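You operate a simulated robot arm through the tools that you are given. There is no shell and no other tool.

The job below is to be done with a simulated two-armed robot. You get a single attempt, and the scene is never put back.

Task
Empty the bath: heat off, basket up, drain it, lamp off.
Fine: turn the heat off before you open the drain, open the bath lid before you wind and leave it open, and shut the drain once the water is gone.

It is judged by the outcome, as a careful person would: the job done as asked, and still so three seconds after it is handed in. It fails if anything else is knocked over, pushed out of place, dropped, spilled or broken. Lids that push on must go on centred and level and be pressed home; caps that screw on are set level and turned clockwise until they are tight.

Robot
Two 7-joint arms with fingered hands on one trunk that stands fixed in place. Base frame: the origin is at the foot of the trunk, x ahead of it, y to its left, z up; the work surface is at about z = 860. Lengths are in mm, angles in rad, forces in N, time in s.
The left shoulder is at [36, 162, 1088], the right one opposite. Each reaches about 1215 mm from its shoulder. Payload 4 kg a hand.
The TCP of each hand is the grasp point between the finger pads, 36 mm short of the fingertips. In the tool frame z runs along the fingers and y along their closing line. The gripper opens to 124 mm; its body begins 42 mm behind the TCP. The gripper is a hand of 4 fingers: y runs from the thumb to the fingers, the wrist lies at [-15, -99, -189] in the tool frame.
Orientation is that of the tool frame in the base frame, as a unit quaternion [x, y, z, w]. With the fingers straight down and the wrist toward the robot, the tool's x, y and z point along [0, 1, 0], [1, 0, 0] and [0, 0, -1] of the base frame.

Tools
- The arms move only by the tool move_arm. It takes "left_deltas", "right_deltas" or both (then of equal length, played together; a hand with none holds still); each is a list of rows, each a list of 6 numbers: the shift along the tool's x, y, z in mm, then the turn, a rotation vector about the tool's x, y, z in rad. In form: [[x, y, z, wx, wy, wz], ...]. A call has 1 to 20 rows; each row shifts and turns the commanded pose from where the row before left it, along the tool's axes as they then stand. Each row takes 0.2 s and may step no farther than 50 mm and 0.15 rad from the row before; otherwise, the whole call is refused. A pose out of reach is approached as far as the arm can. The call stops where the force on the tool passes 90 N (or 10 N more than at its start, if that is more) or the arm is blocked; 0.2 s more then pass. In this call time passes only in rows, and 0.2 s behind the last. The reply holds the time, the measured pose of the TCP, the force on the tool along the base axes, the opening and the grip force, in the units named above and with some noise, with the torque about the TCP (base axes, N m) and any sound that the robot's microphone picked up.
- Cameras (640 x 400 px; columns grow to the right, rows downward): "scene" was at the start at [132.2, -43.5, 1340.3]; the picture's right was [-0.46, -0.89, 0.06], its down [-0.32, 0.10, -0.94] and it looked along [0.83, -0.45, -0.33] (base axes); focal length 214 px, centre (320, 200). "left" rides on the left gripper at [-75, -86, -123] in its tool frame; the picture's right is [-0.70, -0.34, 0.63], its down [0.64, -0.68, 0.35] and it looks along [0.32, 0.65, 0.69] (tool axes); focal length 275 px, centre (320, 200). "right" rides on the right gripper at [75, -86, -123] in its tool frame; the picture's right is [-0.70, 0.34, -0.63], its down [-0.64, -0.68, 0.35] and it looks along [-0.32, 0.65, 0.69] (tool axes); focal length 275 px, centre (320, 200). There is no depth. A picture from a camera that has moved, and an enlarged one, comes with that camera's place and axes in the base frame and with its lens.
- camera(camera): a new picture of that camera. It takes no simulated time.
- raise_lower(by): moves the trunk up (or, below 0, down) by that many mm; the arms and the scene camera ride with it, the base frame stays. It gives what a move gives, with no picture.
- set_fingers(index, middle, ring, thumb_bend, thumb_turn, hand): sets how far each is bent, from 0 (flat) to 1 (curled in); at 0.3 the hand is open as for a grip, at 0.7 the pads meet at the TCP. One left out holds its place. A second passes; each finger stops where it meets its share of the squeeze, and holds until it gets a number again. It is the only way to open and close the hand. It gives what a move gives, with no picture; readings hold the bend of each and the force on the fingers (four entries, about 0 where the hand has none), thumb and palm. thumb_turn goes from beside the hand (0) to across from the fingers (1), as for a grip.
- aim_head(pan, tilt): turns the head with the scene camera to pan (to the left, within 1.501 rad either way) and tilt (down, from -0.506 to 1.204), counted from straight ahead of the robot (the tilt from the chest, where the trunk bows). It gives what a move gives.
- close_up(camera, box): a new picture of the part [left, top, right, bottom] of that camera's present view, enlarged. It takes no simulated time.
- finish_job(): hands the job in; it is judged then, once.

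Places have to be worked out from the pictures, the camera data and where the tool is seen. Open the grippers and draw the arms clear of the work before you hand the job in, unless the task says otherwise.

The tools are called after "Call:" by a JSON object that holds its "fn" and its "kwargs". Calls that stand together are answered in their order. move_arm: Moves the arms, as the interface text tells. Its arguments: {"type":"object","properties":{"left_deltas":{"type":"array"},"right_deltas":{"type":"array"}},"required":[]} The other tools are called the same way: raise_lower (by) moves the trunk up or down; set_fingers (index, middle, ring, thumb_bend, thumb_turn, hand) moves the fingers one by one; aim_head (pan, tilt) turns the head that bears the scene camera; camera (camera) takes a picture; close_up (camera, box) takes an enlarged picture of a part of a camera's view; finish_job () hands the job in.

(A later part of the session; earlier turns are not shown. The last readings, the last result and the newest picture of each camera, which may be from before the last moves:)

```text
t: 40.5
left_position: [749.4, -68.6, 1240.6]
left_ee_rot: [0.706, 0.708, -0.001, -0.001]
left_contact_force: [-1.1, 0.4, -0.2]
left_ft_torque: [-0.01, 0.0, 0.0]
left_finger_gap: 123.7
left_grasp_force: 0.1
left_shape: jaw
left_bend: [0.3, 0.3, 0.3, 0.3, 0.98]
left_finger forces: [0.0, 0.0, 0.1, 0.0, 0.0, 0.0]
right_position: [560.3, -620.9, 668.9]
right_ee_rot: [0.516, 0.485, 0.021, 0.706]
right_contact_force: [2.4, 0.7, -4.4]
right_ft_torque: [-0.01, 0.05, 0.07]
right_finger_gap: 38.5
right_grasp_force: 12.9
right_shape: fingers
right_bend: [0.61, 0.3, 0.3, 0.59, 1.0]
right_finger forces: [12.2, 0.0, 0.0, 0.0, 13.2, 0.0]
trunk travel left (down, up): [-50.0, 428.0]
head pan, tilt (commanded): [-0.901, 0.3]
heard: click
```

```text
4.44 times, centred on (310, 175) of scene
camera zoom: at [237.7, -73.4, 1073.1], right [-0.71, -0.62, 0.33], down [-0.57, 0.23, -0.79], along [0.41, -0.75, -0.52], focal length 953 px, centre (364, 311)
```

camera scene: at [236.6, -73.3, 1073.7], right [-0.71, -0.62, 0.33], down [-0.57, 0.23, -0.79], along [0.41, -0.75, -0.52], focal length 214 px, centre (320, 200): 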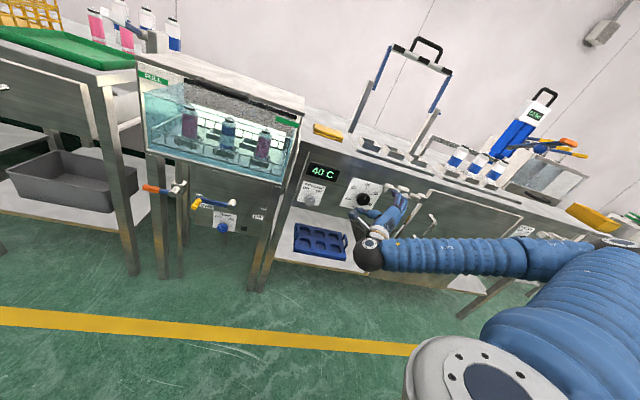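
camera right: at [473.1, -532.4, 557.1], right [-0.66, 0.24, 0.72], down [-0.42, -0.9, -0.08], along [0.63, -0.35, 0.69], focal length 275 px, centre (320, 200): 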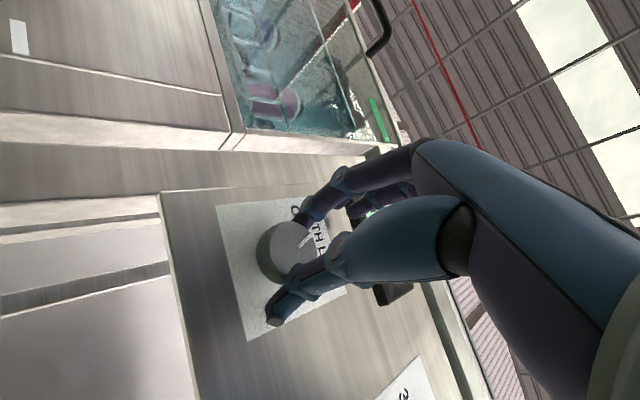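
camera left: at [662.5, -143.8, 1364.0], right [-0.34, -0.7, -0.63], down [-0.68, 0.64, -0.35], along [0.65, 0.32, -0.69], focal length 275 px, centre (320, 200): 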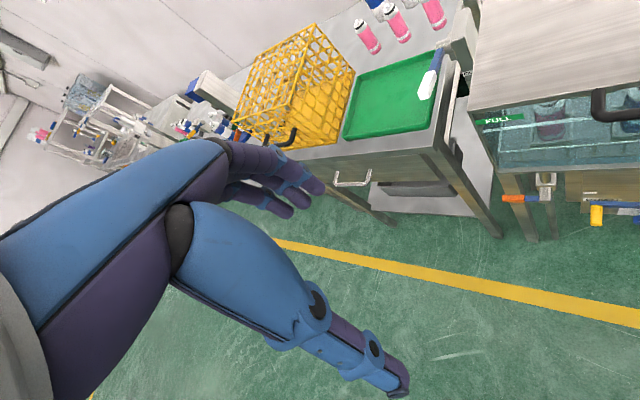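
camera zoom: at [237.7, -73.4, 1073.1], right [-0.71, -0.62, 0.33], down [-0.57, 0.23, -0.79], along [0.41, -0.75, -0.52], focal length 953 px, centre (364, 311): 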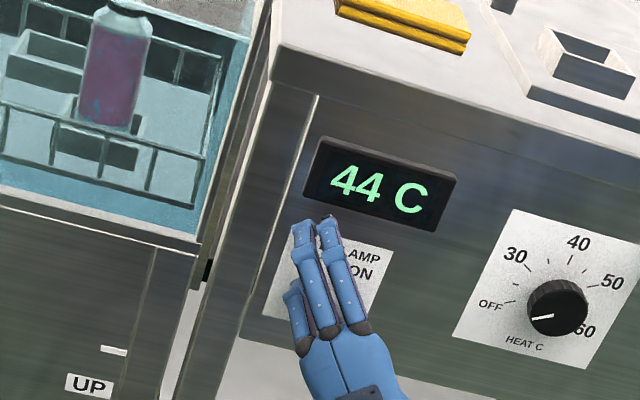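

A click was heard. I release the knob and check the pointer and the lamp.

Call:
{"fn": "set_fingers", "kwargs": {"hand": "right", "index": 0.42, "thumb_bend": 0.42}}

Call:
{"fn": "move_arm", "kwargs": {"right_deltas": [[0, 0, -20, 0, 0, 0], [0, 0, -25, 0, 0, 0], [0, 0, -25, 0, 0, 0]]}}

Call:
{"fn": "camera", "kwargs": {"camera": "right"}}

Call:
{"fn": "camera", "kwargs": {"camera": "scene"}}

Call:
{"fn": "close_up", "kwargs": {"camera": "scene", "box": [290, 170, 370, 225]}}

```text
t: 41.5
left_position: [748.9, -69.2, 1239.8]
left_ee_rot: [0.707, 0.707, 0.0, 0.0]
left_contact_force: [0.4, -0.6, 0.5]
left_ft_torque: [0.0, -0.04, 0.02]
left_finger_gap: 123.8
left_grasp_force: 0.0
left_shape: jaw
left_bend: [0.3, 0.3, 0.3, 0.3, 0.98]
left_finger forces: [0.0, 0.0, 0.0, 0.0, 0.0, 0.1]
right_position: [559.4, -621.4, 670.4]
right_ee_rot: [0.517, 0.485, 0.022, 0.705]
right_contact_force: [-0.3, -0.6, 0.0]
right_ft_torque: [-0.03, 0.01, -0.02]
right_finger_gap: 86.4
right_grasp_force: 0.1
right_shape: fingers
right_bend: [0.42, 0.3, 0.3, 0.42, 0.99]
right_finger forces: [0.0, 0.0, 0.1, 0.0, 0.0, 0.0]
trunk travel left (down, up): [-50.0, 428.0]
head pan, tilt (commanded): [-0.901, 0.3]
```

```text
t: 42.3
left_position: [748.7, -69.0, 1240.3]
left_ee_rot: [0.707, 0.707, 0.0, 0.0]
left_contact_force: [0.3, -0.1, -0.9]
left_ft_torque: [-0.01, -0.02, 0.0]
left_finger_gap: 123.6
left_grasp_force: 0.1
left_shape: jaw
left_bend: [0.3, 0.3, 0.3, 0.3, 0.98]
left_finger forces: [0.0, 0.0, 0.0, 0.0, 0.1, 0.1]
right_position: [511.0, -571.0, 669.3]
right_ee_rot: [0.517, 0.484, 0.021, 0.706]
right_contact_force: [-0.2, 0.3, 0.0]
right_ft_torque: [0.0, -0.03, 0.01]
right_finger_gap: 86.7
right_grasp_force: 0.0
right_shape: fingers
right_bend: [0.42, 0.3, 0.3, 0.42, 0.99]
right_finger forces: [0.1, 0.0, 0.0, 0.0, 0.0, 0.0]
trunk travel left (down, up): [-50.0, 428.0]
head pan, tilt (commanded): [-0.901, 0.3]
```

```text
taken
camera right: at [423.2, -482.2, 556.9], right [-0.66, 0.23, 0.72], down [-0.42, -0.9, -0.09], along [0.63, -0.35, 0.69], focal length 275 px, centre (320, 200)
```

right: 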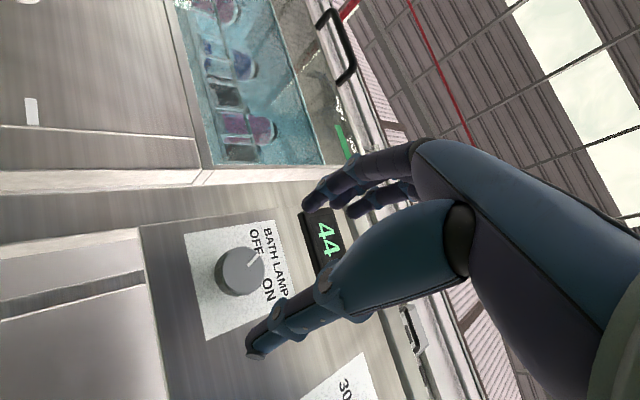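

```text
taken
camera scene: at [237.4, -73.3, 1073.1], right [-0.71, -0.62, 0.33], down [-0.57, 0.23, -0.79], along [0.41, -0.75, -0.52], focal length 214 px, centre (320, 200)
```

scene: 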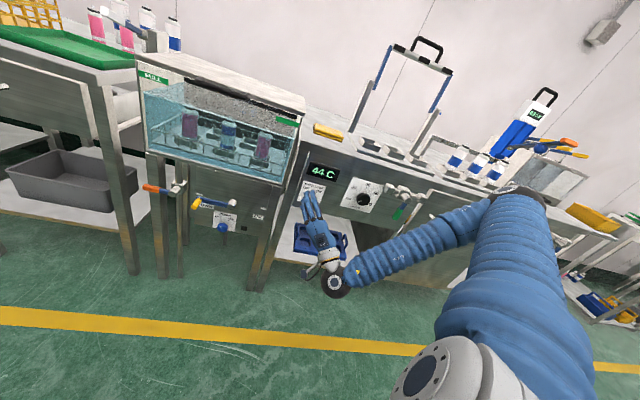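

```text
7.27 times, centred on (330, 198) of scene
camera zoom: at [237.4, -73.3, 1073.1], right [-0.71, -0.62, 0.33], down [-0.57, 0.23, -0.79], along [0.41, -0.75, -0.52], focal length 1560 px, centre (247, 218)
```

zoom: 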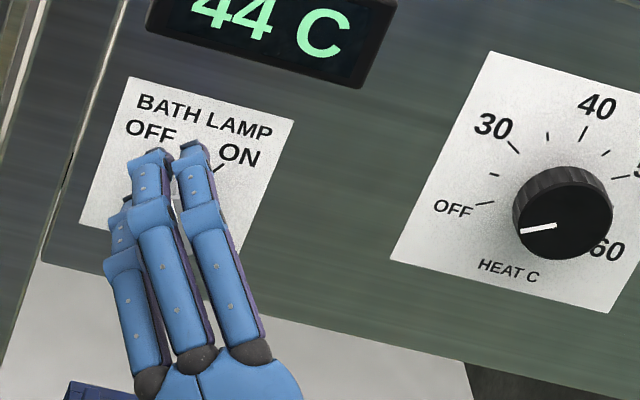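

The tank's back panel no longer glows. I confirm the lamp pointer with a close-up.

Call:
{"fn": "close_up", "kwargs": {"camera": "right", "box": [170, 200, 310, 350]}}

Call:
{"fn": "close_up", "kwargs": {"camera": "scene", "box": [130, 40, 310, 240]}}

```text
2.67 times, centred on (240, 275) of right
camera zoom: at [423.2, -482.2, 556.9], right [-0.66, 0.23, 0.72], down [-0.42, -0.9, -0.09], along [0.63, -0.35, 0.69], focal length 734 px, centre (533, 0)
```

zoom: 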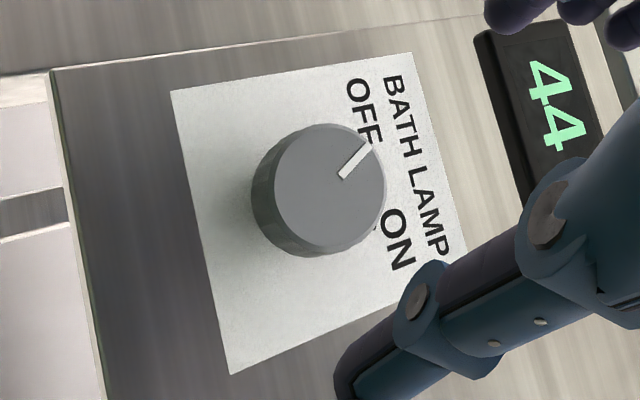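

```text
2.00 times, centred on (220, 140) of scene
camera zoom: at [237.4, -73.3, 1073.1], right [-0.71, -0.62, 0.33], down [-0.57, 0.23, -0.79], along [0.41, -0.75, -0.52], focal length 429 px, centre (520, 320)
```

zoom: 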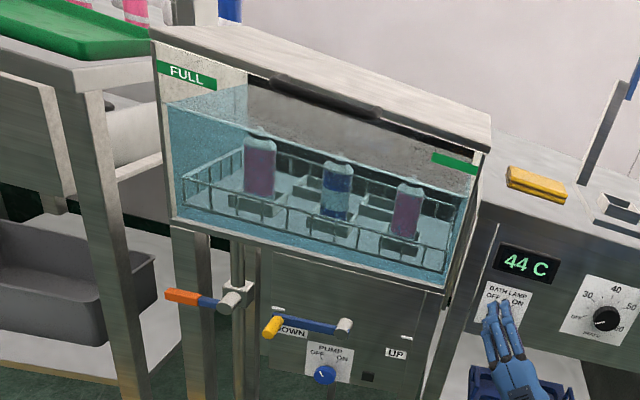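

Lamp is OFF. Next is the lid: I roll upright, back off, raise the hand to handle height and bring it across in front of the lid handle (staying well in front of it).

Call:
{"fn": "move_arm", "kwargs": {"right_deltas": [[0, 0, -20, 0, 0, 0.12], [0, 0, 0, 0, 0, 0.12], [0, 0, 0, 0, 0, 0.12], [0, 0, 0, 0, 0, 0.12], [0, 0, 0, 0, 0, 0.12], [0, 0, 0, 0, 0, 0.12], [0, 45, 0, 0, 0, 0], [0, 45, 0, 0, 0, 0], [0, 45, 0, 0, 0, 0], [0, 45, 0, 0, 0, 0], [0, 45, 0, 0, 0, 0], [0, 30, 0, 0, 0, 0]]}}

Call:
{"fn": "aim_head", "kwargs": {"pan": -0.6, "tilt": 0.2}}

Call:
{"fn": "camera", "kwargs": {"camera": "scene"}}

Call:
{"fn": "camera", "kwargs": {"camera": "right"}}

```text
t: 44.9
left_position: [750.1, -69.3, 1240.8]
left_ee_rot: [0.707, 0.707, 0.0, 0.0]
left_contact_force: [0.1, -1.0, 0.5]
left_ft_torque: [-0.02, 0.0, -0.02]
left_finger_gap: 123.9
left_grasp_force: 0.0
left_shape: jaw
left_bend: [0.3, 0.3, 0.3, 0.3, 0.98]
left_finger forces: [0.0, 0.0, 0.0, 0.0, 0.0, 0.0]
right_position: [559.9, -577.1, 905.4]
right_ee_rot: [0.641, 0.3, 0.237, 0.666]
right_contact_force: [-0.2, 0.5, 0.0]
right_ft_torque: [-0.01, 0.01, -0.01]
right_finger_gap: 87.0
right_grasp_force: 0.1
right_shape: fingers
right_bend: [0.42, 0.3, 0.3, 0.42, 0.99]
right_finger forces: [0.0, 0.0, 0.0, 0.0, 0.0, 0.0]
right hand out of reach, approached as far as the arm can: row 6, 8, 9, 10, 11, 12
trunk travel left (down, up): [-50.0, 428.0]
head pan, tilt (commanded): [-0.901, 0.3]
```

```text
t: 45.7
left_position: [748.9, -68.5, 1241.2]
left_ee_rot: [0.707, 0.708, 0.0, 0.0]
left_contact_force: [0.4, 0.6, 0.0]
left_ft_torque: [0.02, -0.02, -0.01]
left_finger_gap: 123.5
left_grasp_force: 0.1
left_shape: jaw
left_bend: [0.3, 0.3, 0.3, 0.3, 0.98]
left_finger forces: [0.0, 0.0, 0.0, 0.0, 0.1, 0.0]
right_position: [560.7, -575.8, 904.0]
right_ee_rot: [0.641, 0.299, 0.238, 0.666]
right_contact_force: [0.1, -0.7, 0.0]
right_ft_torque: [-0.03, 0.0, -0.01]
right_finger_gap: 86.9
right_grasp_force: 0.0
right_shape: fingers
right_bend: [0.42, 0.3, 0.3, 0.42, 0.99]
right_finger forces: [0.0, 0.1, 0.1, 0.0, 0.0, 0.0]
trunk travel left (down, up): [-50.0, 428.0]
head pan, tilt (commanded): [-0.6, 0.201]
```

```text
taken
camera scene: at [258.4, -52.9, 1073.6], right [-0.51, -0.82, 0.24], down [-0.56, 0.11, -0.82], along [0.65, -0.55, -0.52], focal length 214 px, centre (320, 200)
```

scene: 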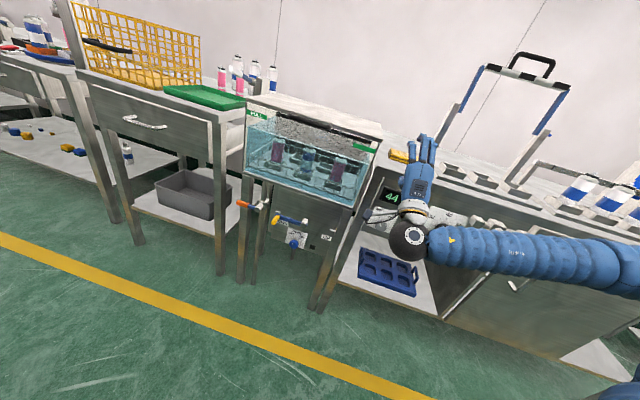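

```text
taken
camera right: at [521.1, -439.6, 813.0], right [-0.92, -0.01, 0.4], down [-0.26, -0.74, -0.62], along [0.31, -0.67, 0.68], focal length 275 px, centre (320, 200)
```

right: 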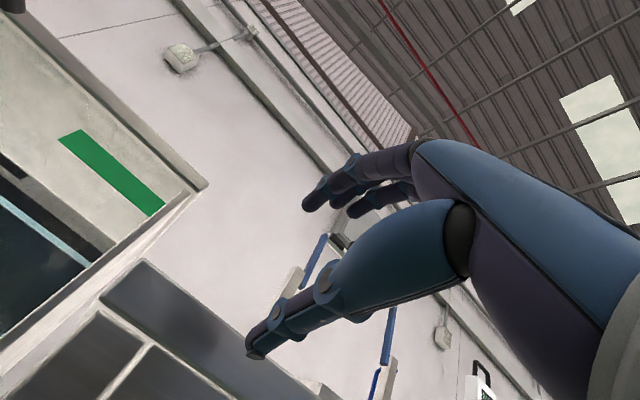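

Too cramped with the trunk bowed. I raise the trunk back by 200 mm (arms ride along) before going to the lid handle.

Call:
{"fn": "raise_lower", "kwargs": {"by": 200}}

Call:
{"fn": "camera", "kwargs": {"camera": "scene"}}

```text
t: 47.9
left_position: [749.8, -68.9, 1440.1]
left_ee_rot: [0.706, 0.708, -0.001, -0.001]
left_contact_force: [-0.9, 0.5, 0.2]
left_ft_torque: [-0.02, 0.01, 0.0]
left_finger_gap: 123.6
left_grasp_force: 0.1
left_shape: jaw
left_bend: [0.3, 0.3, 0.3, 0.3, 0.98]
left_finger forces: [0.0, 0.0, 0.1, 0.1, 0.0, 0.1]
right_position: [561.4, -578.5, 1104.0]
right_ee_rot: [0.641, 0.3, 0.236, 0.666]
right_contact_force: [0.7, -0.2, 0.0]
right_ft_torque: [-0.03, 0.0, 0.0]
right_finger_gap: 86.8
right_grasp_force: 0.0
right_shape: fingers
right_bend: [0.42, 0.3, 0.3, 0.42, 0.99]
right_finger forces: [0.0, 0.0, 0.1, 0.0, 0.0, 0.1]
trunk travel left (down, up): [-250.0, 228.0]
head pan, tilt (commanded): [-0.6, 0.201]
```

```text
taken
camera scene: at [127.2, -52.9, 1343.0], right [-0.56, -0.83, 0.07], down [-0.29, 0.11, -0.95], along [0.78, -0.55, -0.3], focal length 214 px, centre (320, 200)
```

scene: 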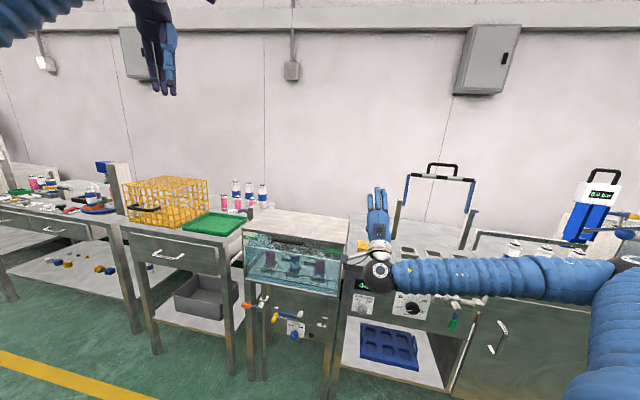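

I square the roll, then travel left at this safe height to stand in front of the lid handle.

Call:
{"fn": "move_arm", "kwargs": {"right_deltas": [[0, 0, -20, 0, 0, 0.1], [0, 0, -20, 0, 0, 0], [44, 0, 0, 0, 0, 0], [44, 0, 0, 0, 0, 0], [44, 0, 0, 0, 0, 0], [44, 0, 0, 0, 0, 0], [44, 0, 0, 0, 0, 0], [44, 0, 0, 0, 0, 0], [44, 0, 0, 0, 0, 0]]}}

Call:
{"fn": "camera", "kwargs": {"camera": "scene"}}

Call:
{"fn": "camera", "kwargs": {"camera": "right"}}

```text
t: 49.9
left_position: [749.7, -68.7, 1440.5]
left_ee_rot: [0.707, 0.707, -0.001, 0.0]
left_contact_force: [-0.8, -0.4, -0.1]
left_ft_torque: [0.01, 0.0, 0.02]
left_finger_gap: 123.6
left_grasp_force: 0.1
left_shape: jaw
left_bend: [0.3, 0.3, 0.3, 0.3, 0.98]
left_finger forces: [0.1, 0.1, 0.0, 0.1, 0.1, 0.0]
right_position: [751.6, -333.1, 1106.4]
right_ee_rot: [0.655, 0.267, 0.269, 0.654]
right_contact_force: [-0.3, -0.2, -0.7]
right_ft_torque: [-0.05, 0.03, 0.0]
right_finger_gap: 86.8
right_grasp_force: 0.0
right_shape: fingers
right_bend: [0.42, 0.3, 0.3, 0.42, 0.99]
right_finger forces: [0.1, 0.0, 0.0, 0.0, 0.1, 0.0]
trunk travel left (down, up): [-250.0, 228.0]
head pan, tilt (commanded): [-0.6, 0.201]
```

```text
taken
camera scene: at [127.2, -51.8, 1343.3], right [-0.56, -0.82, 0.07], down [-0.29, 0.11, -0.95], along [0.78, -0.55, -0.3], focal length 214 px, centre (320, 200)
```

scene: 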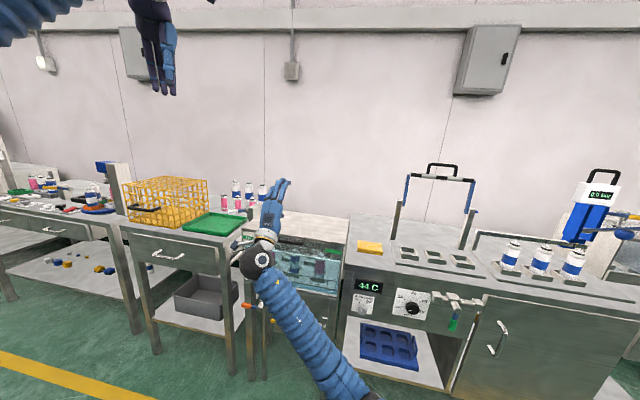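

```text
taken
camera right: at [719.3, -189.8, 1022.8], right [-0.94, -0.04, 0.33], down [-0.21, -0.7, -0.68], along [0.26, -0.72, 0.65], focal length 275 px, centre (320, 200)
```

right: 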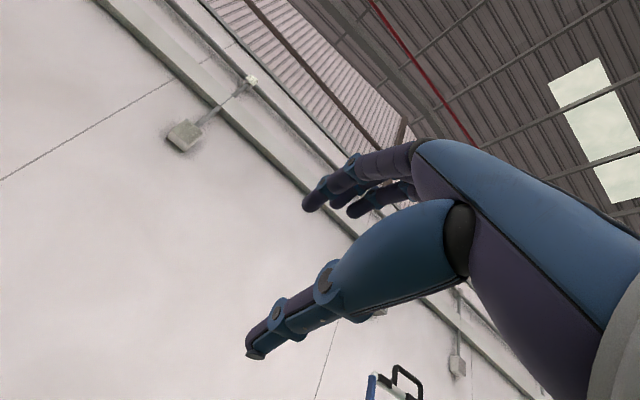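

Now at the handle's lateral centre, 77 mm in front. I lower to handle height and look.

Call:
{"fn": "move_arm", "kwargs": {"right_deltas": [[0, -40, 0, 0, 0, 0], [0, -40, 0, 0, 0, 0], [0, -40, 0, 0, 0, 0], [0, -40, 0, 0, 0, 0]]}}

Call:
{"fn": "camera", "kwargs": {"camera": "scene"}}

Call:
{"fn": "camera", "kwargs": {"camera": "right"}}

Call:
{"fn": "close_up", "kwargs": {"camera": "left", "box": [440, 60, 640, 260]}}

```text
t: 50.9
left_position: [749.5, -68.8, 1439.7]
left_ee_rot: [0.707, 0.707, 0.0, 0.0]
left_contact_force: [0.2, -1.1, 0.4]
left_ft_torque: [0.03, 0.01, -0.02]
left_finger_gap: 123.1
left_grasp_force: 0.0
left_shape: jaw
left_bend: [0.3, 0.3, 0.3, 0.3, 0.98]
left_finger forces: [0.0, 0.0, 0.1, 0.0, 0.0, 0.1]
right_position: [751.3, -335.4, 944.7]
right_ee_rot: [0.655, 0.267, 0.27, 0.653]
right_contact_force: [0.1, 0.2, 0.0]
right_ft_torque: [-0.05, 0.02, 0.01]
right_finger_gap: 86.7
right_grasp_force: 0.0
right_shape: fingers
right_bend: [0.42, 0.3, 0.3, 0.42, 0.99]
right_finger forces: [0.0, 0.1, 0.0, 0.0, 0.0, 0.1]
trunk travel left (down, up): [-250.0, 228.0]
head pan, tilt (commanded): [-0.6, 0.201]
```

```text
taken
camera scene: at [126.9, -53.0, 1343.2], right [-0.56, -0.83, 0.07], down [-0.29, 0.11, -0.95], along [0.78, -0.55, -0.3], focal length 214 px, centre (320, 200)
```

scene: 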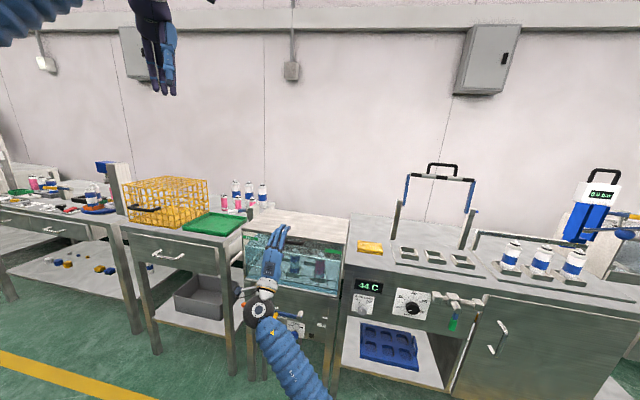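

```text
taken
camera right: at [719.1, -193.1, 860.7], right [-0.94, -0.04, 0.33], down [-0.21, -0.7, -0.69], along [0.26, -0.72, 0.65], focal length 275 px, centre (320, 200)
```

right: 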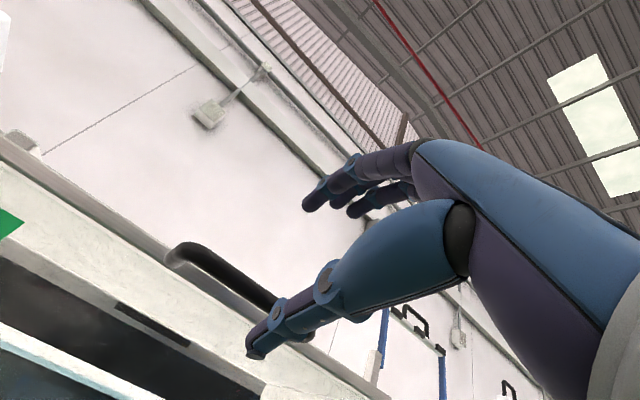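

```text
2.00 times, centred on (540, 160) of left
camera zoom: at [664.5, -144.1, 1562.1], right [-0.34, -0.7, -0.63], down [-0.68, 0.64, -0.35], along [0.65, 0.32, -0.69], focal length 551 px, centre (-120, 280)
```

zoom: 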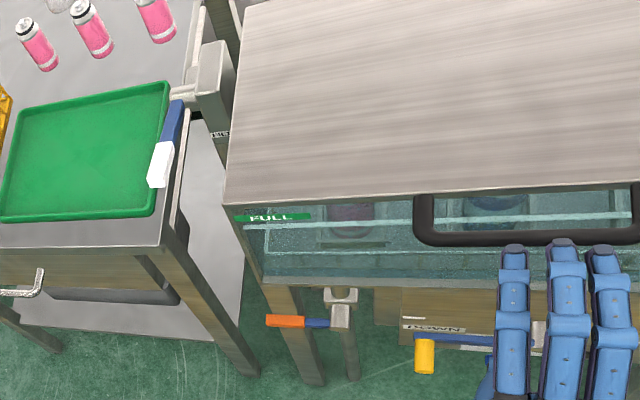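

Index, middle and ring line up with the middle of the handle bar. I advance 60 mm so the bar sits between thumb (below) and fingers (above), near the fingertips.

Call:
{"fn": "set_fingers", "kwargs": {"hand": "right", "index": 0.45, "middle": 0.45, "ring": 0.45, "thumb_bend": 0.45}}

Call:
{"fn": "move_arm", "kwargs": {"right_deltas": [[0, -3, 20, 0, 0, 0], [0, 0, 20, 0, 0, 0], [0, 0, 10, 0, 0, 0], [0, 0, 10, 0, 0, 0]]}}

Call:
{"fn": "camera", "kwargs": {"camera": "right"}}

Call:
{"fn": "close_up", "kwargs": {"camera": "left", "box": [480, 100, 640, 200]}}

Call:
{"fn": "close_up", "kwargs": {"camera": "scene", "box": [220, 200, 360, 300]}}

```text
t: 51.9
left_position: [748.8, -67.8, 1440.8]
left_ee_rot: [0.707, 0.707, 0.0, 0.0]
left_contact_force: [-0.1, -0.3, 0.5]
left_ft_torque: [-0.03, 0.01, 0.0]
left_finger_gap: 123.6
left_grasp_force: 0.1
left_shape: jaw
left_bend: [0.3, 0.3, 0.3, 0.3, 0.98]
left_finger forces: [0.0, 0.0, 0.1, 0.0, 0.0, 0.0]
right_position: [751.2, -335.0, 944.5]
right_ee_rot: [0.655, 0.267, 0.271, 0.653]
right_contact_force: [0.6, 0.2, 0.1]
right_ft_torque: [-0.02, 0.02, 0.02]
right_finger_gap: 77.9
right_grasp_force: 0.0
right_shape: fingers
right_bend: [0.45, 0.45, 0.45, 0.45, 0.99]
right_finger forces: [0.1, 0.0, 0.0, 0.0, 0.1, 0.0]
trunk travel left (down, up): [-250.0, 228.0]
head pan, tilt (commanded): [-0.6, 0.201]
```

```text
t: 52.9
left_position: [749.5, -68.0, 1440.3]
left_ee_rot: [0.707, 0.707, 0.0, -0.001]
left_contact_force: [-0.7, 0.3, 0.1]
left_ft_torque: [0.0, -0.03, 0.01]
left_finger_gap: 123.8
left_grasp_force: 0.1
left_shape: jaw
left_bend: [0.3, 0.3, 0.3, 0.3, 0.98]
left_finger forces: [0.0, 0.0, 0.1, 0.0, 0.0, 0.0]
right_position: [792.6, -375.8, 941.2]
right_ee_rot: [0.655, 0.267, 0.27, 0.653]
right_contact_force: [0.6, -1.0, 1.1]
right_ft_torque: [-0.01, 0.0, 0.0]
right_finger_gap: 77.7
right_grasp_force: 0.0
right_shape: fingers
right_bend: [0.45, 0.45, 0.45, 0.45, 0.99]
right_finger forces: [0.1, 0.0, 0.0, 0.0, 0.1, 0.0]
trunk travel left (down, up): [-250.0, 228.0]
head pan, tilt (commanded): [-0.6, 0.201]
```

```text
taken
camera right: at [760.7, -233.1, 857.9], right [-0.94, -0.04, 0.33], down [-0.21, -0.7, -0.68], along [0.26, -0.72, 0.65], focal length 275 px, centre (320, 200)
```

right: 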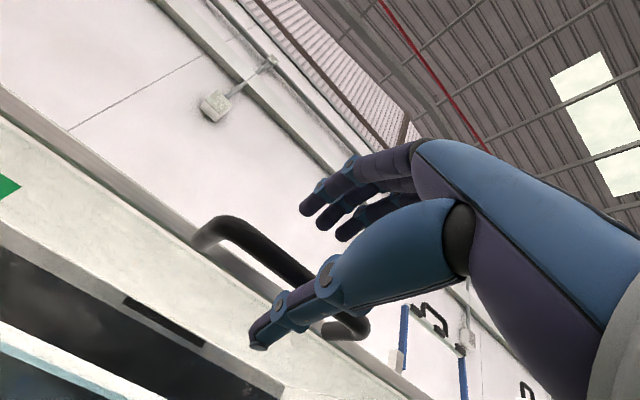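

```text
4.00 times, centred on (560, 150) of left
camera zoom: at [664.4, -143.8, 1562.2], right [-0.34, -0.7, -0.63], down [-0.68, 0.64, -0.35], along [0.65, 0.32, -0.69], focal length 1101 px, centre (-640, 400)
```

zoom: 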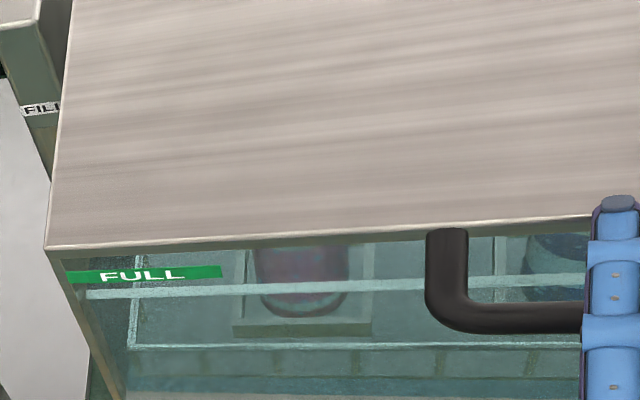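

```text
4.00 times, centred on (290, 250) of scene
camera zoom: at [126.9, -52.7, 1343.2], right [-0.56, -0.83, 0.07], down [-0.29, 0.11, -0.95], along [0.78, -0.55, -0.3], focal length 858 px, centre (440, 0)
```

zoom: 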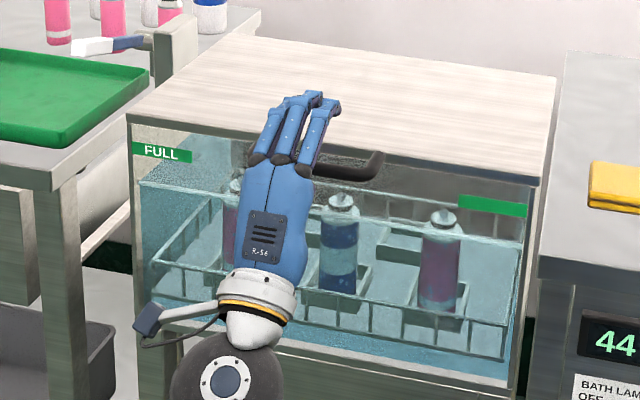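

The bar sits between thumb and fingers. I close to a loose cage around it.

Call:
{"fn": "set_fingers", "kwargs": {"hand": "right", "index": 0.62, "middle": 0.62, "ring": 0.62, "thumb_bend": 0.6}}

Call:
{"fn": "camera", "kwargs": {"camera": "right"}}

Call:
{"fn": "close_up", "kwargs": {"camera": "scene", "box": [250, 210, 330, 260]}}

```text
t: 53.9
left_position: [749.4, -67.9, 1440.7]
left_ee_rot: [0.707, 0.707, -0.001, 0.0]
left_contact_force: [-0.9, 0.0, -0.5]
left_ft_torque: [0.03, -0.02, -0.03]
left_finger_gap: 123.7
left_grasp_force: 0.0
left_shape: jaw
left_bend: [0.3, 0.3, 0.3, 0.3, 0.98]
left_finger forces: [0.0, 0.2, 0.0, 0.0, 0.1, 0.1]
right_position: [793.2, -374.7, 940.8]
right_ee_rot: [0.655, 0.267, 0.27, 0.653]
right_contact_force: [-1.2, 1.4, -5.3]
right_ft_torque: [0.08, 0.1, -0.02]
right_finger_gap: 34.7
right_grasp_force: 3.5
right_shape: fingers
right_bend: [0.62, 0.62, 0.62, 0.58, 1.0]
right_finger forces: [0.0, 0.0, 0.1, 0.1, 5.6, 0.0]
trunk travel left (down, up): [-250.0, 228.0]
head pan, tilt (commanded): [-0.6, 0.201]
```

```text
taken
camera right: at [760.8, -233.0, 857.8], right [-0.94, -0.04, 0.33], down [-0.21, -0.7, -0.69], along [0.26, -0.72, 0.65], focal length 275 px, centre (320, 200)
```

right: 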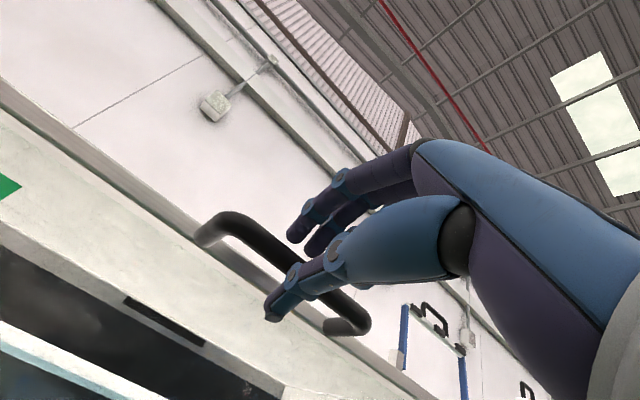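

```text
8.00 times, centred on (290, 235) of scene
camera zoom: at [127.1, -52.8, 1343.2], right [-0.56, -0.83, 0.07], down [-0.29, 0.11, -0.95], along [0.78, -0.55, -0.3], focal length 1716 px, centre (560, -80)
```

zoom: 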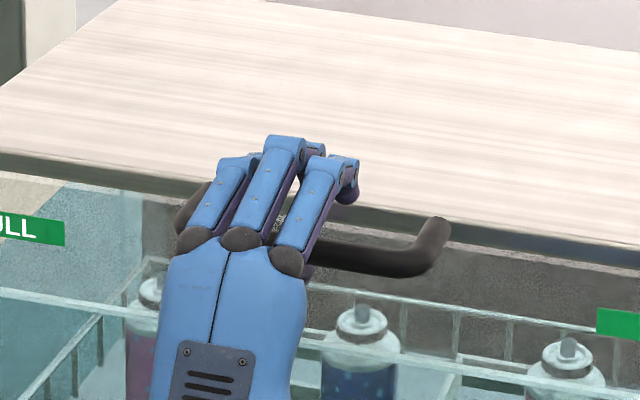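

The thumb bears on the bar from below (about 6 N). I start lifting along the lid's hinge arc, first 4 small steps.

Call:
{"fn": "move_arm", "kwargs": {"right_deltas": [[0, 24.5, 1.7, 0, 0, 0], [0, 24.4, 3.8, 0, 0, 0], [0, 24.0, 5.6, 0, 0, 0], [0, 23.4, 7.6, 0, 0, 0]]}}

Call:
{"fn": "camera", "kwargs": {"camera": "right"}}

Call:
{"fn": "close_up", "kwargs": {"camera": "scene", "box": [210, 150, 370, 260]}}

```text
t: 54.9
left_position: [748.6, -67.4, 1440.9]
left_ee_rot: [0.707, 0.707, -0.001, 0.001]
left_contact_force: [-0.4, 0.1, -0.5]
left_ft_torque: [-0.01, -0.04, -0.01]
left_finger_gap: 123.6
left_grasp_force: 0.1
left_shape: jaw
left_bend: [0.3, 0.3, 0.3, 0.3, 0.98]
left_finger forces: [0.0, 0.1, 0.0, 0.0, 0.0, 0.0]
right_position: [806.7, -388.4, 1040.5]
right_ee_rot: [0.655, 0.268, 0.27, 0.653]
right_contact_force: [-3.0, 3.6, -3.2]
right_ft_torque: [0.08, 0.08, -0.01]
right_finger_gap: 31.9
right_grasp_force: 2.2
right_shape: fingers
right_bend: [0.62, 0.62, 0.62, 0.59, 1.0]
right_finger forces: [0.1, 0.0, 0.0, 0.1, 4.9, 0.0]
trunk travel left (down, up): [-250.0, 228.0]
head pan, tilt (commanded): [-0.6, 0.201]
```

```text
taken
camera right: at [774.6, -246.7, 956.2], right [-0.94, -0.04, 0.33], down [-0.21, -0.7, -0.69], along [0.26, -0.72, 0.65], focal length 275 px, centre (320, 200)
```

right: 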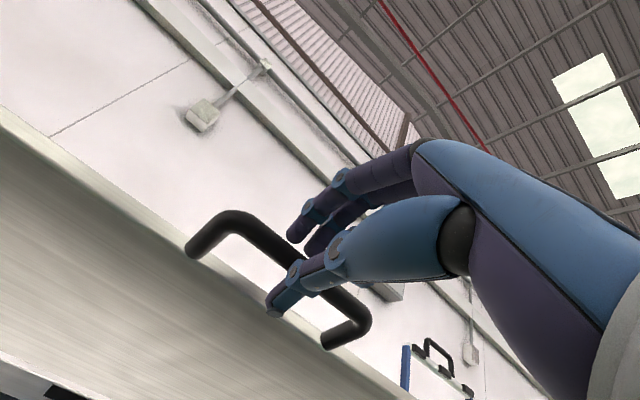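

```text
3.64 times, centred on (290, 205) of scene
camera zoom: at [126.7, -52.3, 1343.3], right [-0.56, -0.83, 0.07], down [-0.29, 0.11, -0.95], along [0.78, -0.55, -0.3], focal length 780 px, centre (429, 182)
```

zoom: 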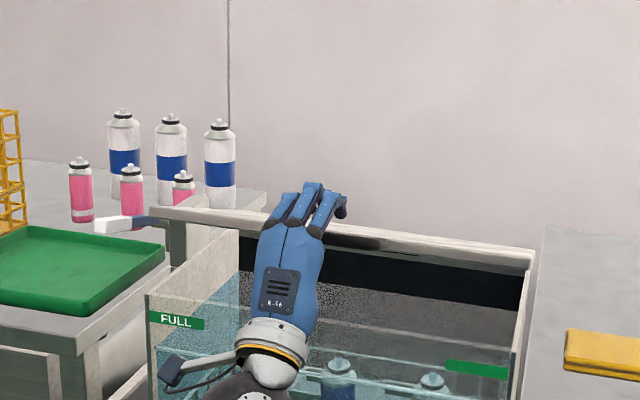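

The lid lifts easily with about 5 N. I carry on along the arc.

Call:
{"fn": "move_arm", "kwargs": {"right_deltas": [[0, 22.8, 9.4, 0, 0, 0], [0, 21.9, 11.2, 0, 0, 0], [0, 21.0, 12.9, 0, 0, 0], [0, 19.9, 14.6, 0, 0, 0], [0, 18.6, 16.1, 0, 0, 0]]}}

Call:
{"fn": "camera", "kwargs": {"camera": "right"}}

Call:
{"fn": "close_up", "kwargs": {"camera": "scene", "box": [210, 130, 370, 260]}}

```text
t: 56.1
left_position: [748.9, -68.0, 1440.0]
left_ee_rot: [0.707, 0.707, 0.0, 0.0]
left_contact_force: [0.2, 0.6, 0.0]
left_ft_torque: [-0.02, 0.01, 0.05]
left_finger_gap: 123.8
left_grasp_force: 0.1
left_shape: jaw
left_bend: [0.3, 0.3, 0.3, 0.3, 0.98]
left_finger forces: [0.0, 0.1, 0.1, 0.0, 0.1, 0.0]
right_position: [851.8, -434.3, 1142.7]
right_ee_rot: [0.655, 0.268, 0.271, 0.653]
right_contact_force: [-2.7, 2.4, -1.7]
right_ft_torque: [0.01, 0.04, -0.02]
right_finger_gap: 30.3
right_grasp_force: 1.6
right_shape: fingers
right_bend: [0.62, 0.62, 0.62, 0.6, 1.0]
right_finger forces: [0.1, 0.1, 0.0, 0.0, 3.1, 0.1]
trunk travel left (down, up): [-250.0, 228.0]
head pan, tilt (commanded): [-0.6, 0.201]
```

```text
taken
camera right: at [820.4, -292.6, 1058.7], right [-0.94, -0.04, 0.33], down [-0.21, -0.7, -0.69], along [0.26, -0.72, 0.65], focal length 275 px, centre (320, 200)
```

right: 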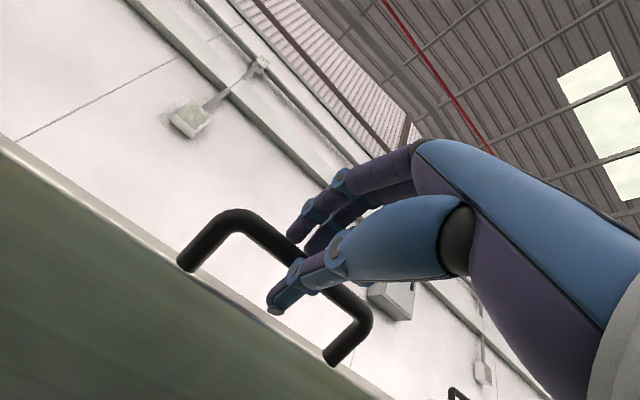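

```text
3.08 times, centred on (290, 195) of scene
camera zoom: at [126.8, -52.5, 1343.3], right [-0.56, -0.83, 0.07], down [-0.29, 0.11, -0.95], along [0.78, -0.55, -0.3], focal length 660 px, centre (412, 215)
```

zoom: 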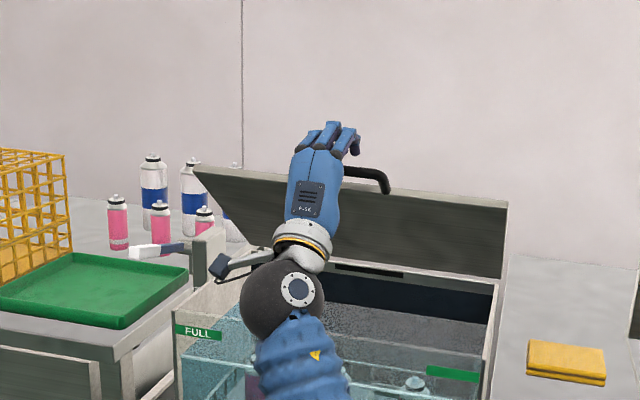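

The lid is around 40° open. I continue the arc.

Call:
{"fn": "move_arm", "kwargs": {"right_deltas": [[0, 17.3, 17.5, 0, 0, 0], [0, 15.8, 18.8, 0, 0, 0], [0, 14.3, 20.1, 0, 0, 0], [0, 12.7, 21.2, 0, 0, 0], [0, 10.9, 22.1, 0, 0, 0], [0, 9.1, 22.8, 0, 0, 0]]}}

Call:
{"fn": "camera", "kwargs": {"camera": "right"}}

Call:
{"fn": "close_up", "kwargs": {"camera": "scene", "box": [210, 130, 370, 260]}}

```text
t: 57.5
left_position: [750.4, -69.5, 1441.0]
left_ee_rot: [0.706, 0.708, 0.0, 0.0]
left_contact_force: [-0.2, 0.3, 0.4]
left_ft_torque: [0.0, 0.01, 0.02]
left_finger_gap: 123.8
left_grasp_force: 0.0
left_shape: jaw
left_bend: [0.3, 0.3, 0.3, 0.3, 0.98]
left_finger forces: [0.0, 0.0, 0.1, 0.0, 0.0, 0.0]
right_position: [937.8, -521.3, 1220.8]
right_ee_rot: [0.655, 0.267, 0.27, 0.653]
right_contact_force: [-0.8, 1.8, -1.8]
right_ft_torque: [0.02, 0.06, 0.0]
right_finger_gap: 30.0
right_grasp_force: 0.6
right_shape: fingers
right_bend: [0.62, 0.62, 0.62, 0.6, 1.0]
right_finger forces: [0.0, 0.1, 0.0, 0.0, 1.9, 0.0]
trunk travel left (down, up): [-250.0, 228.0]
head pan, tilt (commanded): [-0.6, 0.201]
```

```text
taken
camera right: at [906.1, -378.7, 1137.5], right [-0.94, -0.04, 0.33], down [-0.21, -0.7, -0.69], along [0.26, -0.72, 0.65], focal length 275 px, centre (320, 200)
```

right: 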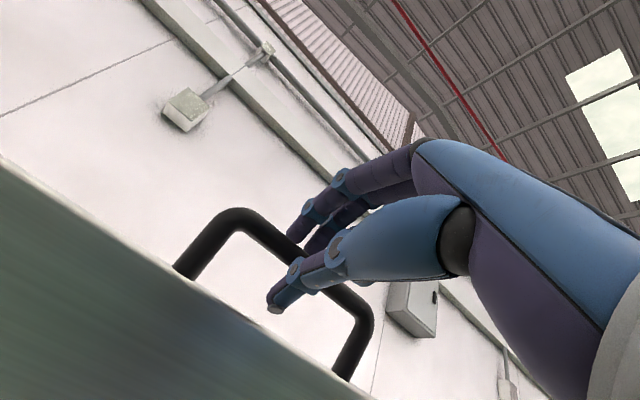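

```text
3.08 times, centred on (290, 195) of scene
camera zoom: at [127.0, -52.8, 1343.2], right [-0.56, -0.83, 0.07], down [-0.29, 0.11, -0.95], along [0.78, -0.55, -0.3], focal length 660 px, centre (412, 215)
```

zoom: 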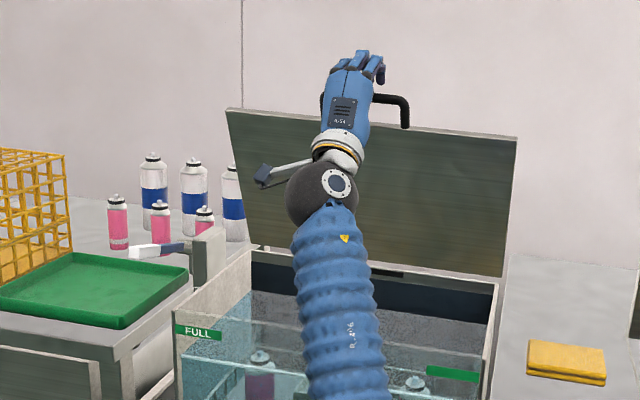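

About 69° open. I go on to near vertical.

Call:
{"fn": "move_arm", "kwargs": {"right_deltas": [[0, 7.2, 23.6, 0, 0, 0], [0, 5.4, 24.0, 0, 0, 0], [0, 3.4, 24.4, 0, 0, 0], [0, 1.4, 24.6, 0, 0, 0]]}}

Call:
{"fn": "camera", "kwargs": {"camera": "right"}}

Call:
{"fn": "close_up", "kwargs": {"camera": "scene", "box": [210, 130, 370, 260]}}

```text
t: 58.5
left_position: [750.9, -69.9, 1441.0]
left_ee_rot: [0.706, 0.708, 0.0, 0.0]
left_contact_force: [-0.7, 0.1, -0.1]
left_ft_torque: [0.02, -0.03, 0.0]
left_finger_gap: 123.6
left_grasp_force: 0.1
left_shape: jaw
left_bend: [0.3, 0.3, 0.3, 0.3, 0.98]
left_finger forces: [0.0, 0.0, 0.0, 0.0, 0.1, 0.1]
right_position: [1004.8, -592.7, 1237.0]
right_ee_rot: [0.655, 0.267, 0.27, 0.653]
right_contact_force: [0.4, 0.3, 0.1]
right_ft_torque: [-0.01, 0.01, -0.01]
right_finger_gap: 28.9
right_grasp_force: 0.3
right_shape: fingers
right_bend: [0.62, 0.62, 0.62, 0.6, 1.0]
right_finger forces: [0.0, 0.1, 0.0, 0.0, 0.2, 0.0]
trunk travel left (down, up): [-250.0, 228.0]
head pan, tilt (commanded): [-0.6, 0.201]
```

```text
taken
camera right: at [973.0, -449.3, 1153.2], right [-0.94, -0.04, 0.33], down [-0.21, -0.7, -0.69], along [0.26, -0.72, 0.65], focal length 275 px, centre (320, 200)
```

right: 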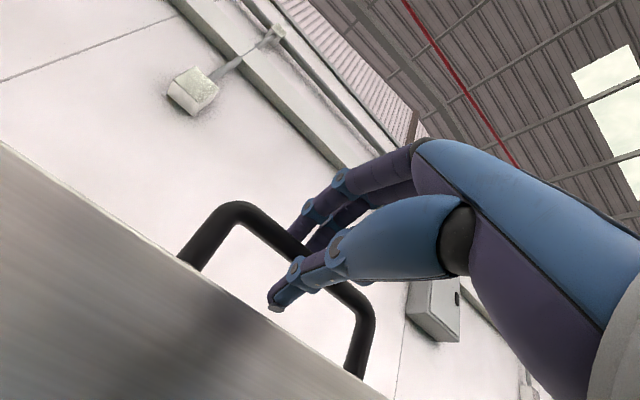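

```text
3.08 times, centred on (290, 195) of scene
camera zoom: at [126.9, -53.2, 1343.2], right [-0.56, -0.83, 0.07], down [-0.29, 0.11, -0.95], along [0.78, -0.55, -0.3], focal length 660 px, centre (412, 215)
```

zoom: 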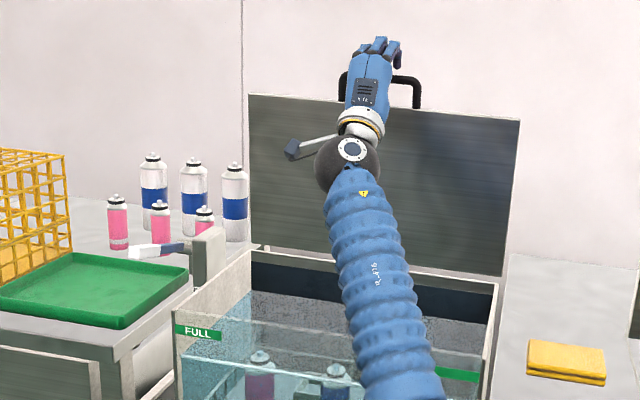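

The lid is nearly vertical with no load on the thumb. I pinch the bar lightly and carry it past vertical to find its stop.

Call:
{"fn": "set_fingers", "kwargs": {"hand": "right", "index": 0.68, "middle": 0.68, "ring": 0.68, "thumb_bend": 0.66}}

Call:
{"fn": "move_arm", "kwargs": {"right_deltas": [[0, 0, 12, 0, 0, 0], [0, -0.5, 12, 0, 0, 0], [0, -1, 12, 0, 0, 0]]}}

Call:
{"fn": "camera", "kwargs": {"camera": "right"}}

Call:
{"fn": "close_up", "kwargs": {"camera": "scene", "box": [210, 130, 370, 260]}}

```text
t: 59.5
left_position: [751.1, -71.0, 1440.1]
left_ee_rot: [0.708, 0.707, 0.0, -0.001]
left_contact_force: [-0.4, 0.3, 0.6]
left_ft_torque: [-0.01, 0.03, 0.02]
left_finger_gap: 123.6
left_grasp_force: 0.0
left_shape: jaw
left_bend: [0.3, 0.3, 0.3, 0.3, 0.98]
left_finger forces: [0.0, 0.0, 0.0, 0.1, 0.0, 0.0]
right_position: [1005.3, -591.1, 1235.9]
right_ee_rot: [0.655, 0.268, 0.271, 0.652]
right_contact_force: [-0.9, 0.3, -6.2]
right_ft_torque: [0.04, 0.04, 0.0]
right_finger_gap: 17.0
right_grasp_force: 3.1
right_shape: fingers
right_bend: [0.68, 0.68, 0.68, 0.64, 1.0]
right_finger forces: [0.1, 0.0, 0.0, 0.1, 6.3, 0.0]
trunk travel left (down, up): [-250.0, 228.0]
head pan, tilt (commanded): [-0.6, 0.201]
```

```text
t: 60.3
left_position: [751.1, -70.0, 1440.4]
left_ee_rot: [0.706, 0.708, 0.0, -0.001]
left_contact_force: [0.4, 0.1, 0.3]
left_ft_torque: [-0.01, -0.01, 0.03]
left_finger_gap: 123.6
left_grasp_force: 0.0
left_shape: jaw
left_bend: [0.3, 0.3, 0.3, 0.3, 0.98]
left_finger forces: [0.0, 0.0, 0.1, 0.0, 0.0, 0.0]
right_position: [1033.1, -617.9, 1237.1]
right_ee_rot: [0.655, 0.268, 0.271, 0.652]
right_contact_force: [-0.1, 0.2, -7.6]
right_ft_torque: [0.09, 0.1, -0.01]
right_finger_gap: 18.7
right_grasp_force: 3.7
right_shape: fingers
right_bend: [0.68, 0.68, 0.68, 0.63, 1.0]
right_finger forces: [0.0, 0.0, 0.0, 0.0, 7.4, 0.0]
trunk travel left (down, up): [-250.0, 228.0]
head pan, tilt (commanded): [-0.6, 0.201]
```

```text
taken
camera right: at [999.8, -475.4, 1152.9], right [-0.94, -0.04, 0.33], down [-0.21, -0.7, -0.69], along [0.26, -0.72, 0.65], focal length 275 px, centre (320, 200)
```

right: 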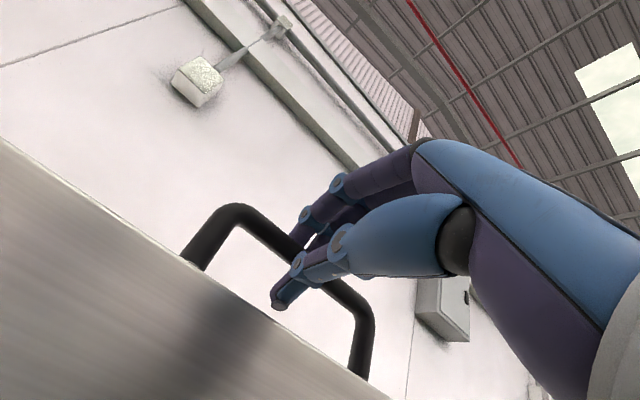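

```text
3.08 times, centred on (290, 195) of scene
camera zoom: at [127.7, -53.4, 1343.1], right [-0.56, -0.83, 0.07], down [-0.29, 0.11, -0.95], along [0.78, -0.55, -0.3], focal length 660 px, centre (412, 215)
```

zoom: 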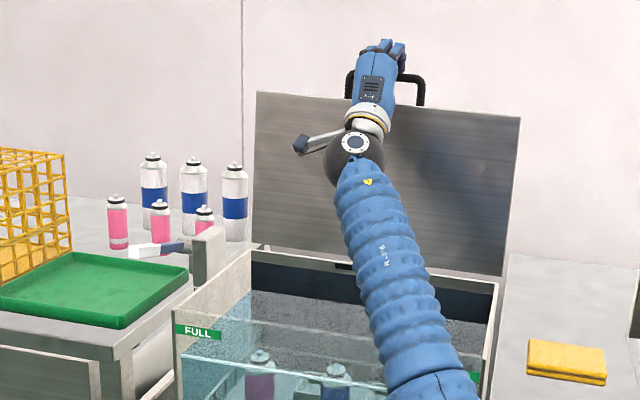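

The lid follows past vertical. I continue a few steps further, watching for a stop.

Call:
{"fn": "move_arm", "kwargs": {"right_deltas": [[0, -2, 12, 0, 0, 0], [0, -2.5, 12, 0, 0, 0], [0, -3, 12, 0, 0, 0]]}}

Call:
{"fn": "camera", "kwargs": {"camera": "right"}}

Call:
{"fn": "close_up", "kwargs": {"camera": "scene", "box": [210, 130, 370, 260]}}

```text
t: 61.1
left_position: [750.7, -69.3, 1440.3]
left_ee_rot: [0.706, 0.708, -0.001, -0.001]
left_contact_force: [0.0, -0.2, 0.9]
left_ft_torque: [0.04, 0.0, -0.03]
left_finger_gap: 123.8
left_grasp_force: 0.1
left_shape: jaw
left_bend: [0.3, 0.3, 0.3, 0.3, 0.98]
left_finger forces: [0.1, 0.0, 0.0, 0.1, 0.0, 0.0]
right_position: [1057.9, -643.8, 1229.4]
right_ee_rot: [0.654, 0.269, 0.271, 0.653]
right_contact_force: [-1.1, 0.8, -5.0]
right_ft_torque: [0.04, 0.06, 0.02]
right_finger_gap: 16.7
right_grasp_force: 2.3
right_shape: fingers
right_bend: [0.68, 0.68, 0.68, 0.64, 1.0]
right_finger forces: [0.1, 0.0, 0.0, 0.1, 5.1, 0.0]
trunk travel left (down, up): [-250.0, 228.0]
head pan, tilt (commanded): [-0.6, 0.201]
```

```text
taken
camera right: at [1025.2, -501.3, 1145.4], right [-0.94, -0.04, 0.33], down [-0.21, -0.7, -0.69], along [0.26, -0.72, 0.65], focal length 275 px, centre (320, 200)
```

right: 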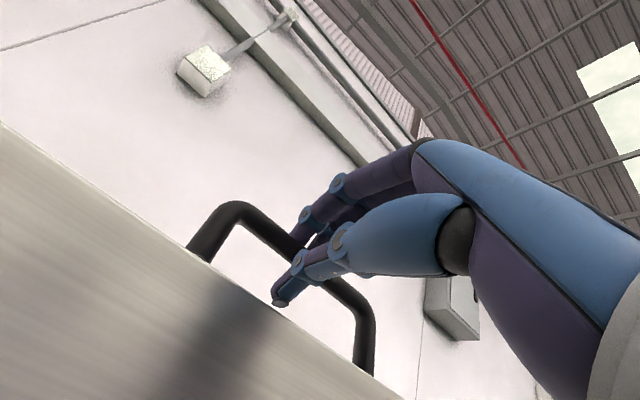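

```text
3.08 times, centred on (290, 195) of scene
camera zoom: at [127.5, -53.3, 1343.2], right [-0.56, -0.83, 0.07], down [-0.29, 0.11, -0.95], along [0.78, -0.55, -0.3], focal length 660 px, centre (412, 215)
```

zoom: 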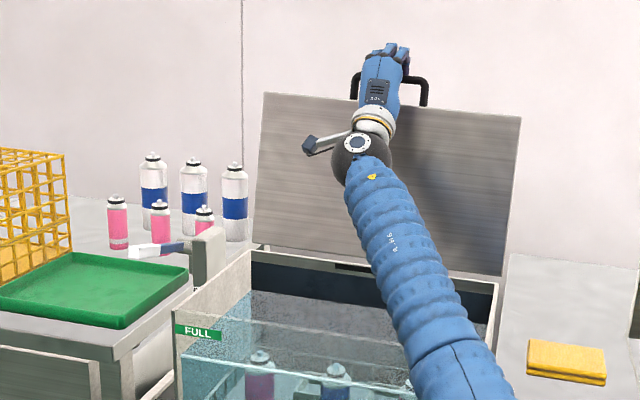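

The lid is roughly 100–105° open. I loosen to a wide cage to see whether it stays put by itself.

Call:
{"fn": "set_fingers", "kwargs": {"hand": "right", "index": 0.55, "middle": 0.55, "ring": 0.55, "thumb_bend": 0.5}}

Call:
{"fn": "camera", "kwargs": {"camera": "right"}}

Call:
{"fn": "close_up", "kwargs": {"camera": "scene", "box": [210, 130, 370, 260]}}

```text
t: 62.1
left_position: [750.0, -68.7, 1440.1]
left_ee_rot: [0.707, 0.707, 0.0, 0.0]
left_contact_force: [0.0, 0.2, 0.0]
left_ft_torque: [-0.01, 0.02, 0.0]
left_finger_gap: 123.9
left_grasp_force: 0.1
left_shape: jaw
left_bend: [0.3, 0.3, 0.3, 0.3, 0.98]
left_finger forces: [0.0, 0.0, 0.1, 0.0, 0.0, 0.1]
right_position: [1056.9, -643.4, 1229.9]
right_ee_rot: [0.655, 0.267, 0.27, 0.653]
right_contact_force: [0.0, 0.4, 0.5]
right_ft_torque: [-0.02, 0.0, -0.02]
right_finger_gap: 54.2
right_grasp_force: 0.1
right_shape: fingers
right_bend: [0.55, 0.55, 0.55, 0.5, 1.0]
right_finger forces: [0.1, 0.0, 0.1, 0.0, 0.0, 0.0]
trunk travel left (down, up): [-250.0, 228.0]
head pan, tilt (commanded): [-0.6, 0.201]
```

```text
taken
camera right: at [1024.7, -500.8, 1145.7], right [-0.94, -0.04, 0.33], down [-0.21, -0.7, -0.69], along [0.26, -0.72, 0.65], focal length 275 px, centre (320, 200)
```

right: 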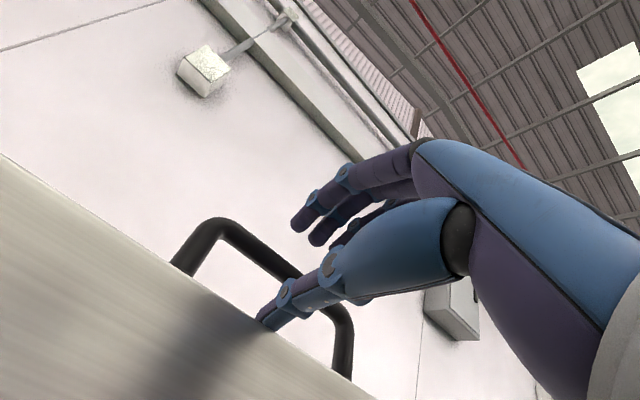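

```text
3.08 times, centred on (290, 195) of scene
camera zoom: at [127.0, -52.7, 1343.2], right [-0.56, -0.83, 0.07], down [-0.29, 0.11, -0.95], along [0.78, -0.55, -0.3], focal length 660 px, centre (412, 215)
```

zoom: 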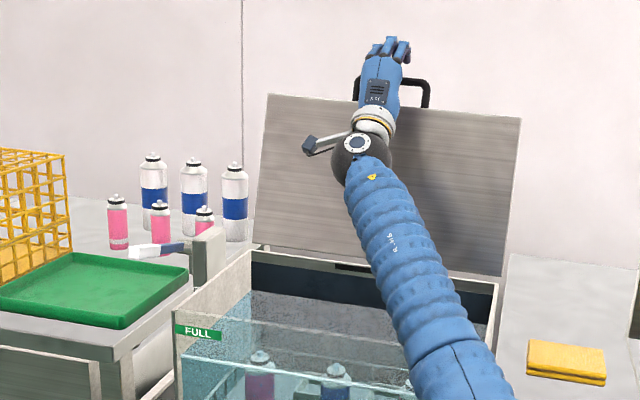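

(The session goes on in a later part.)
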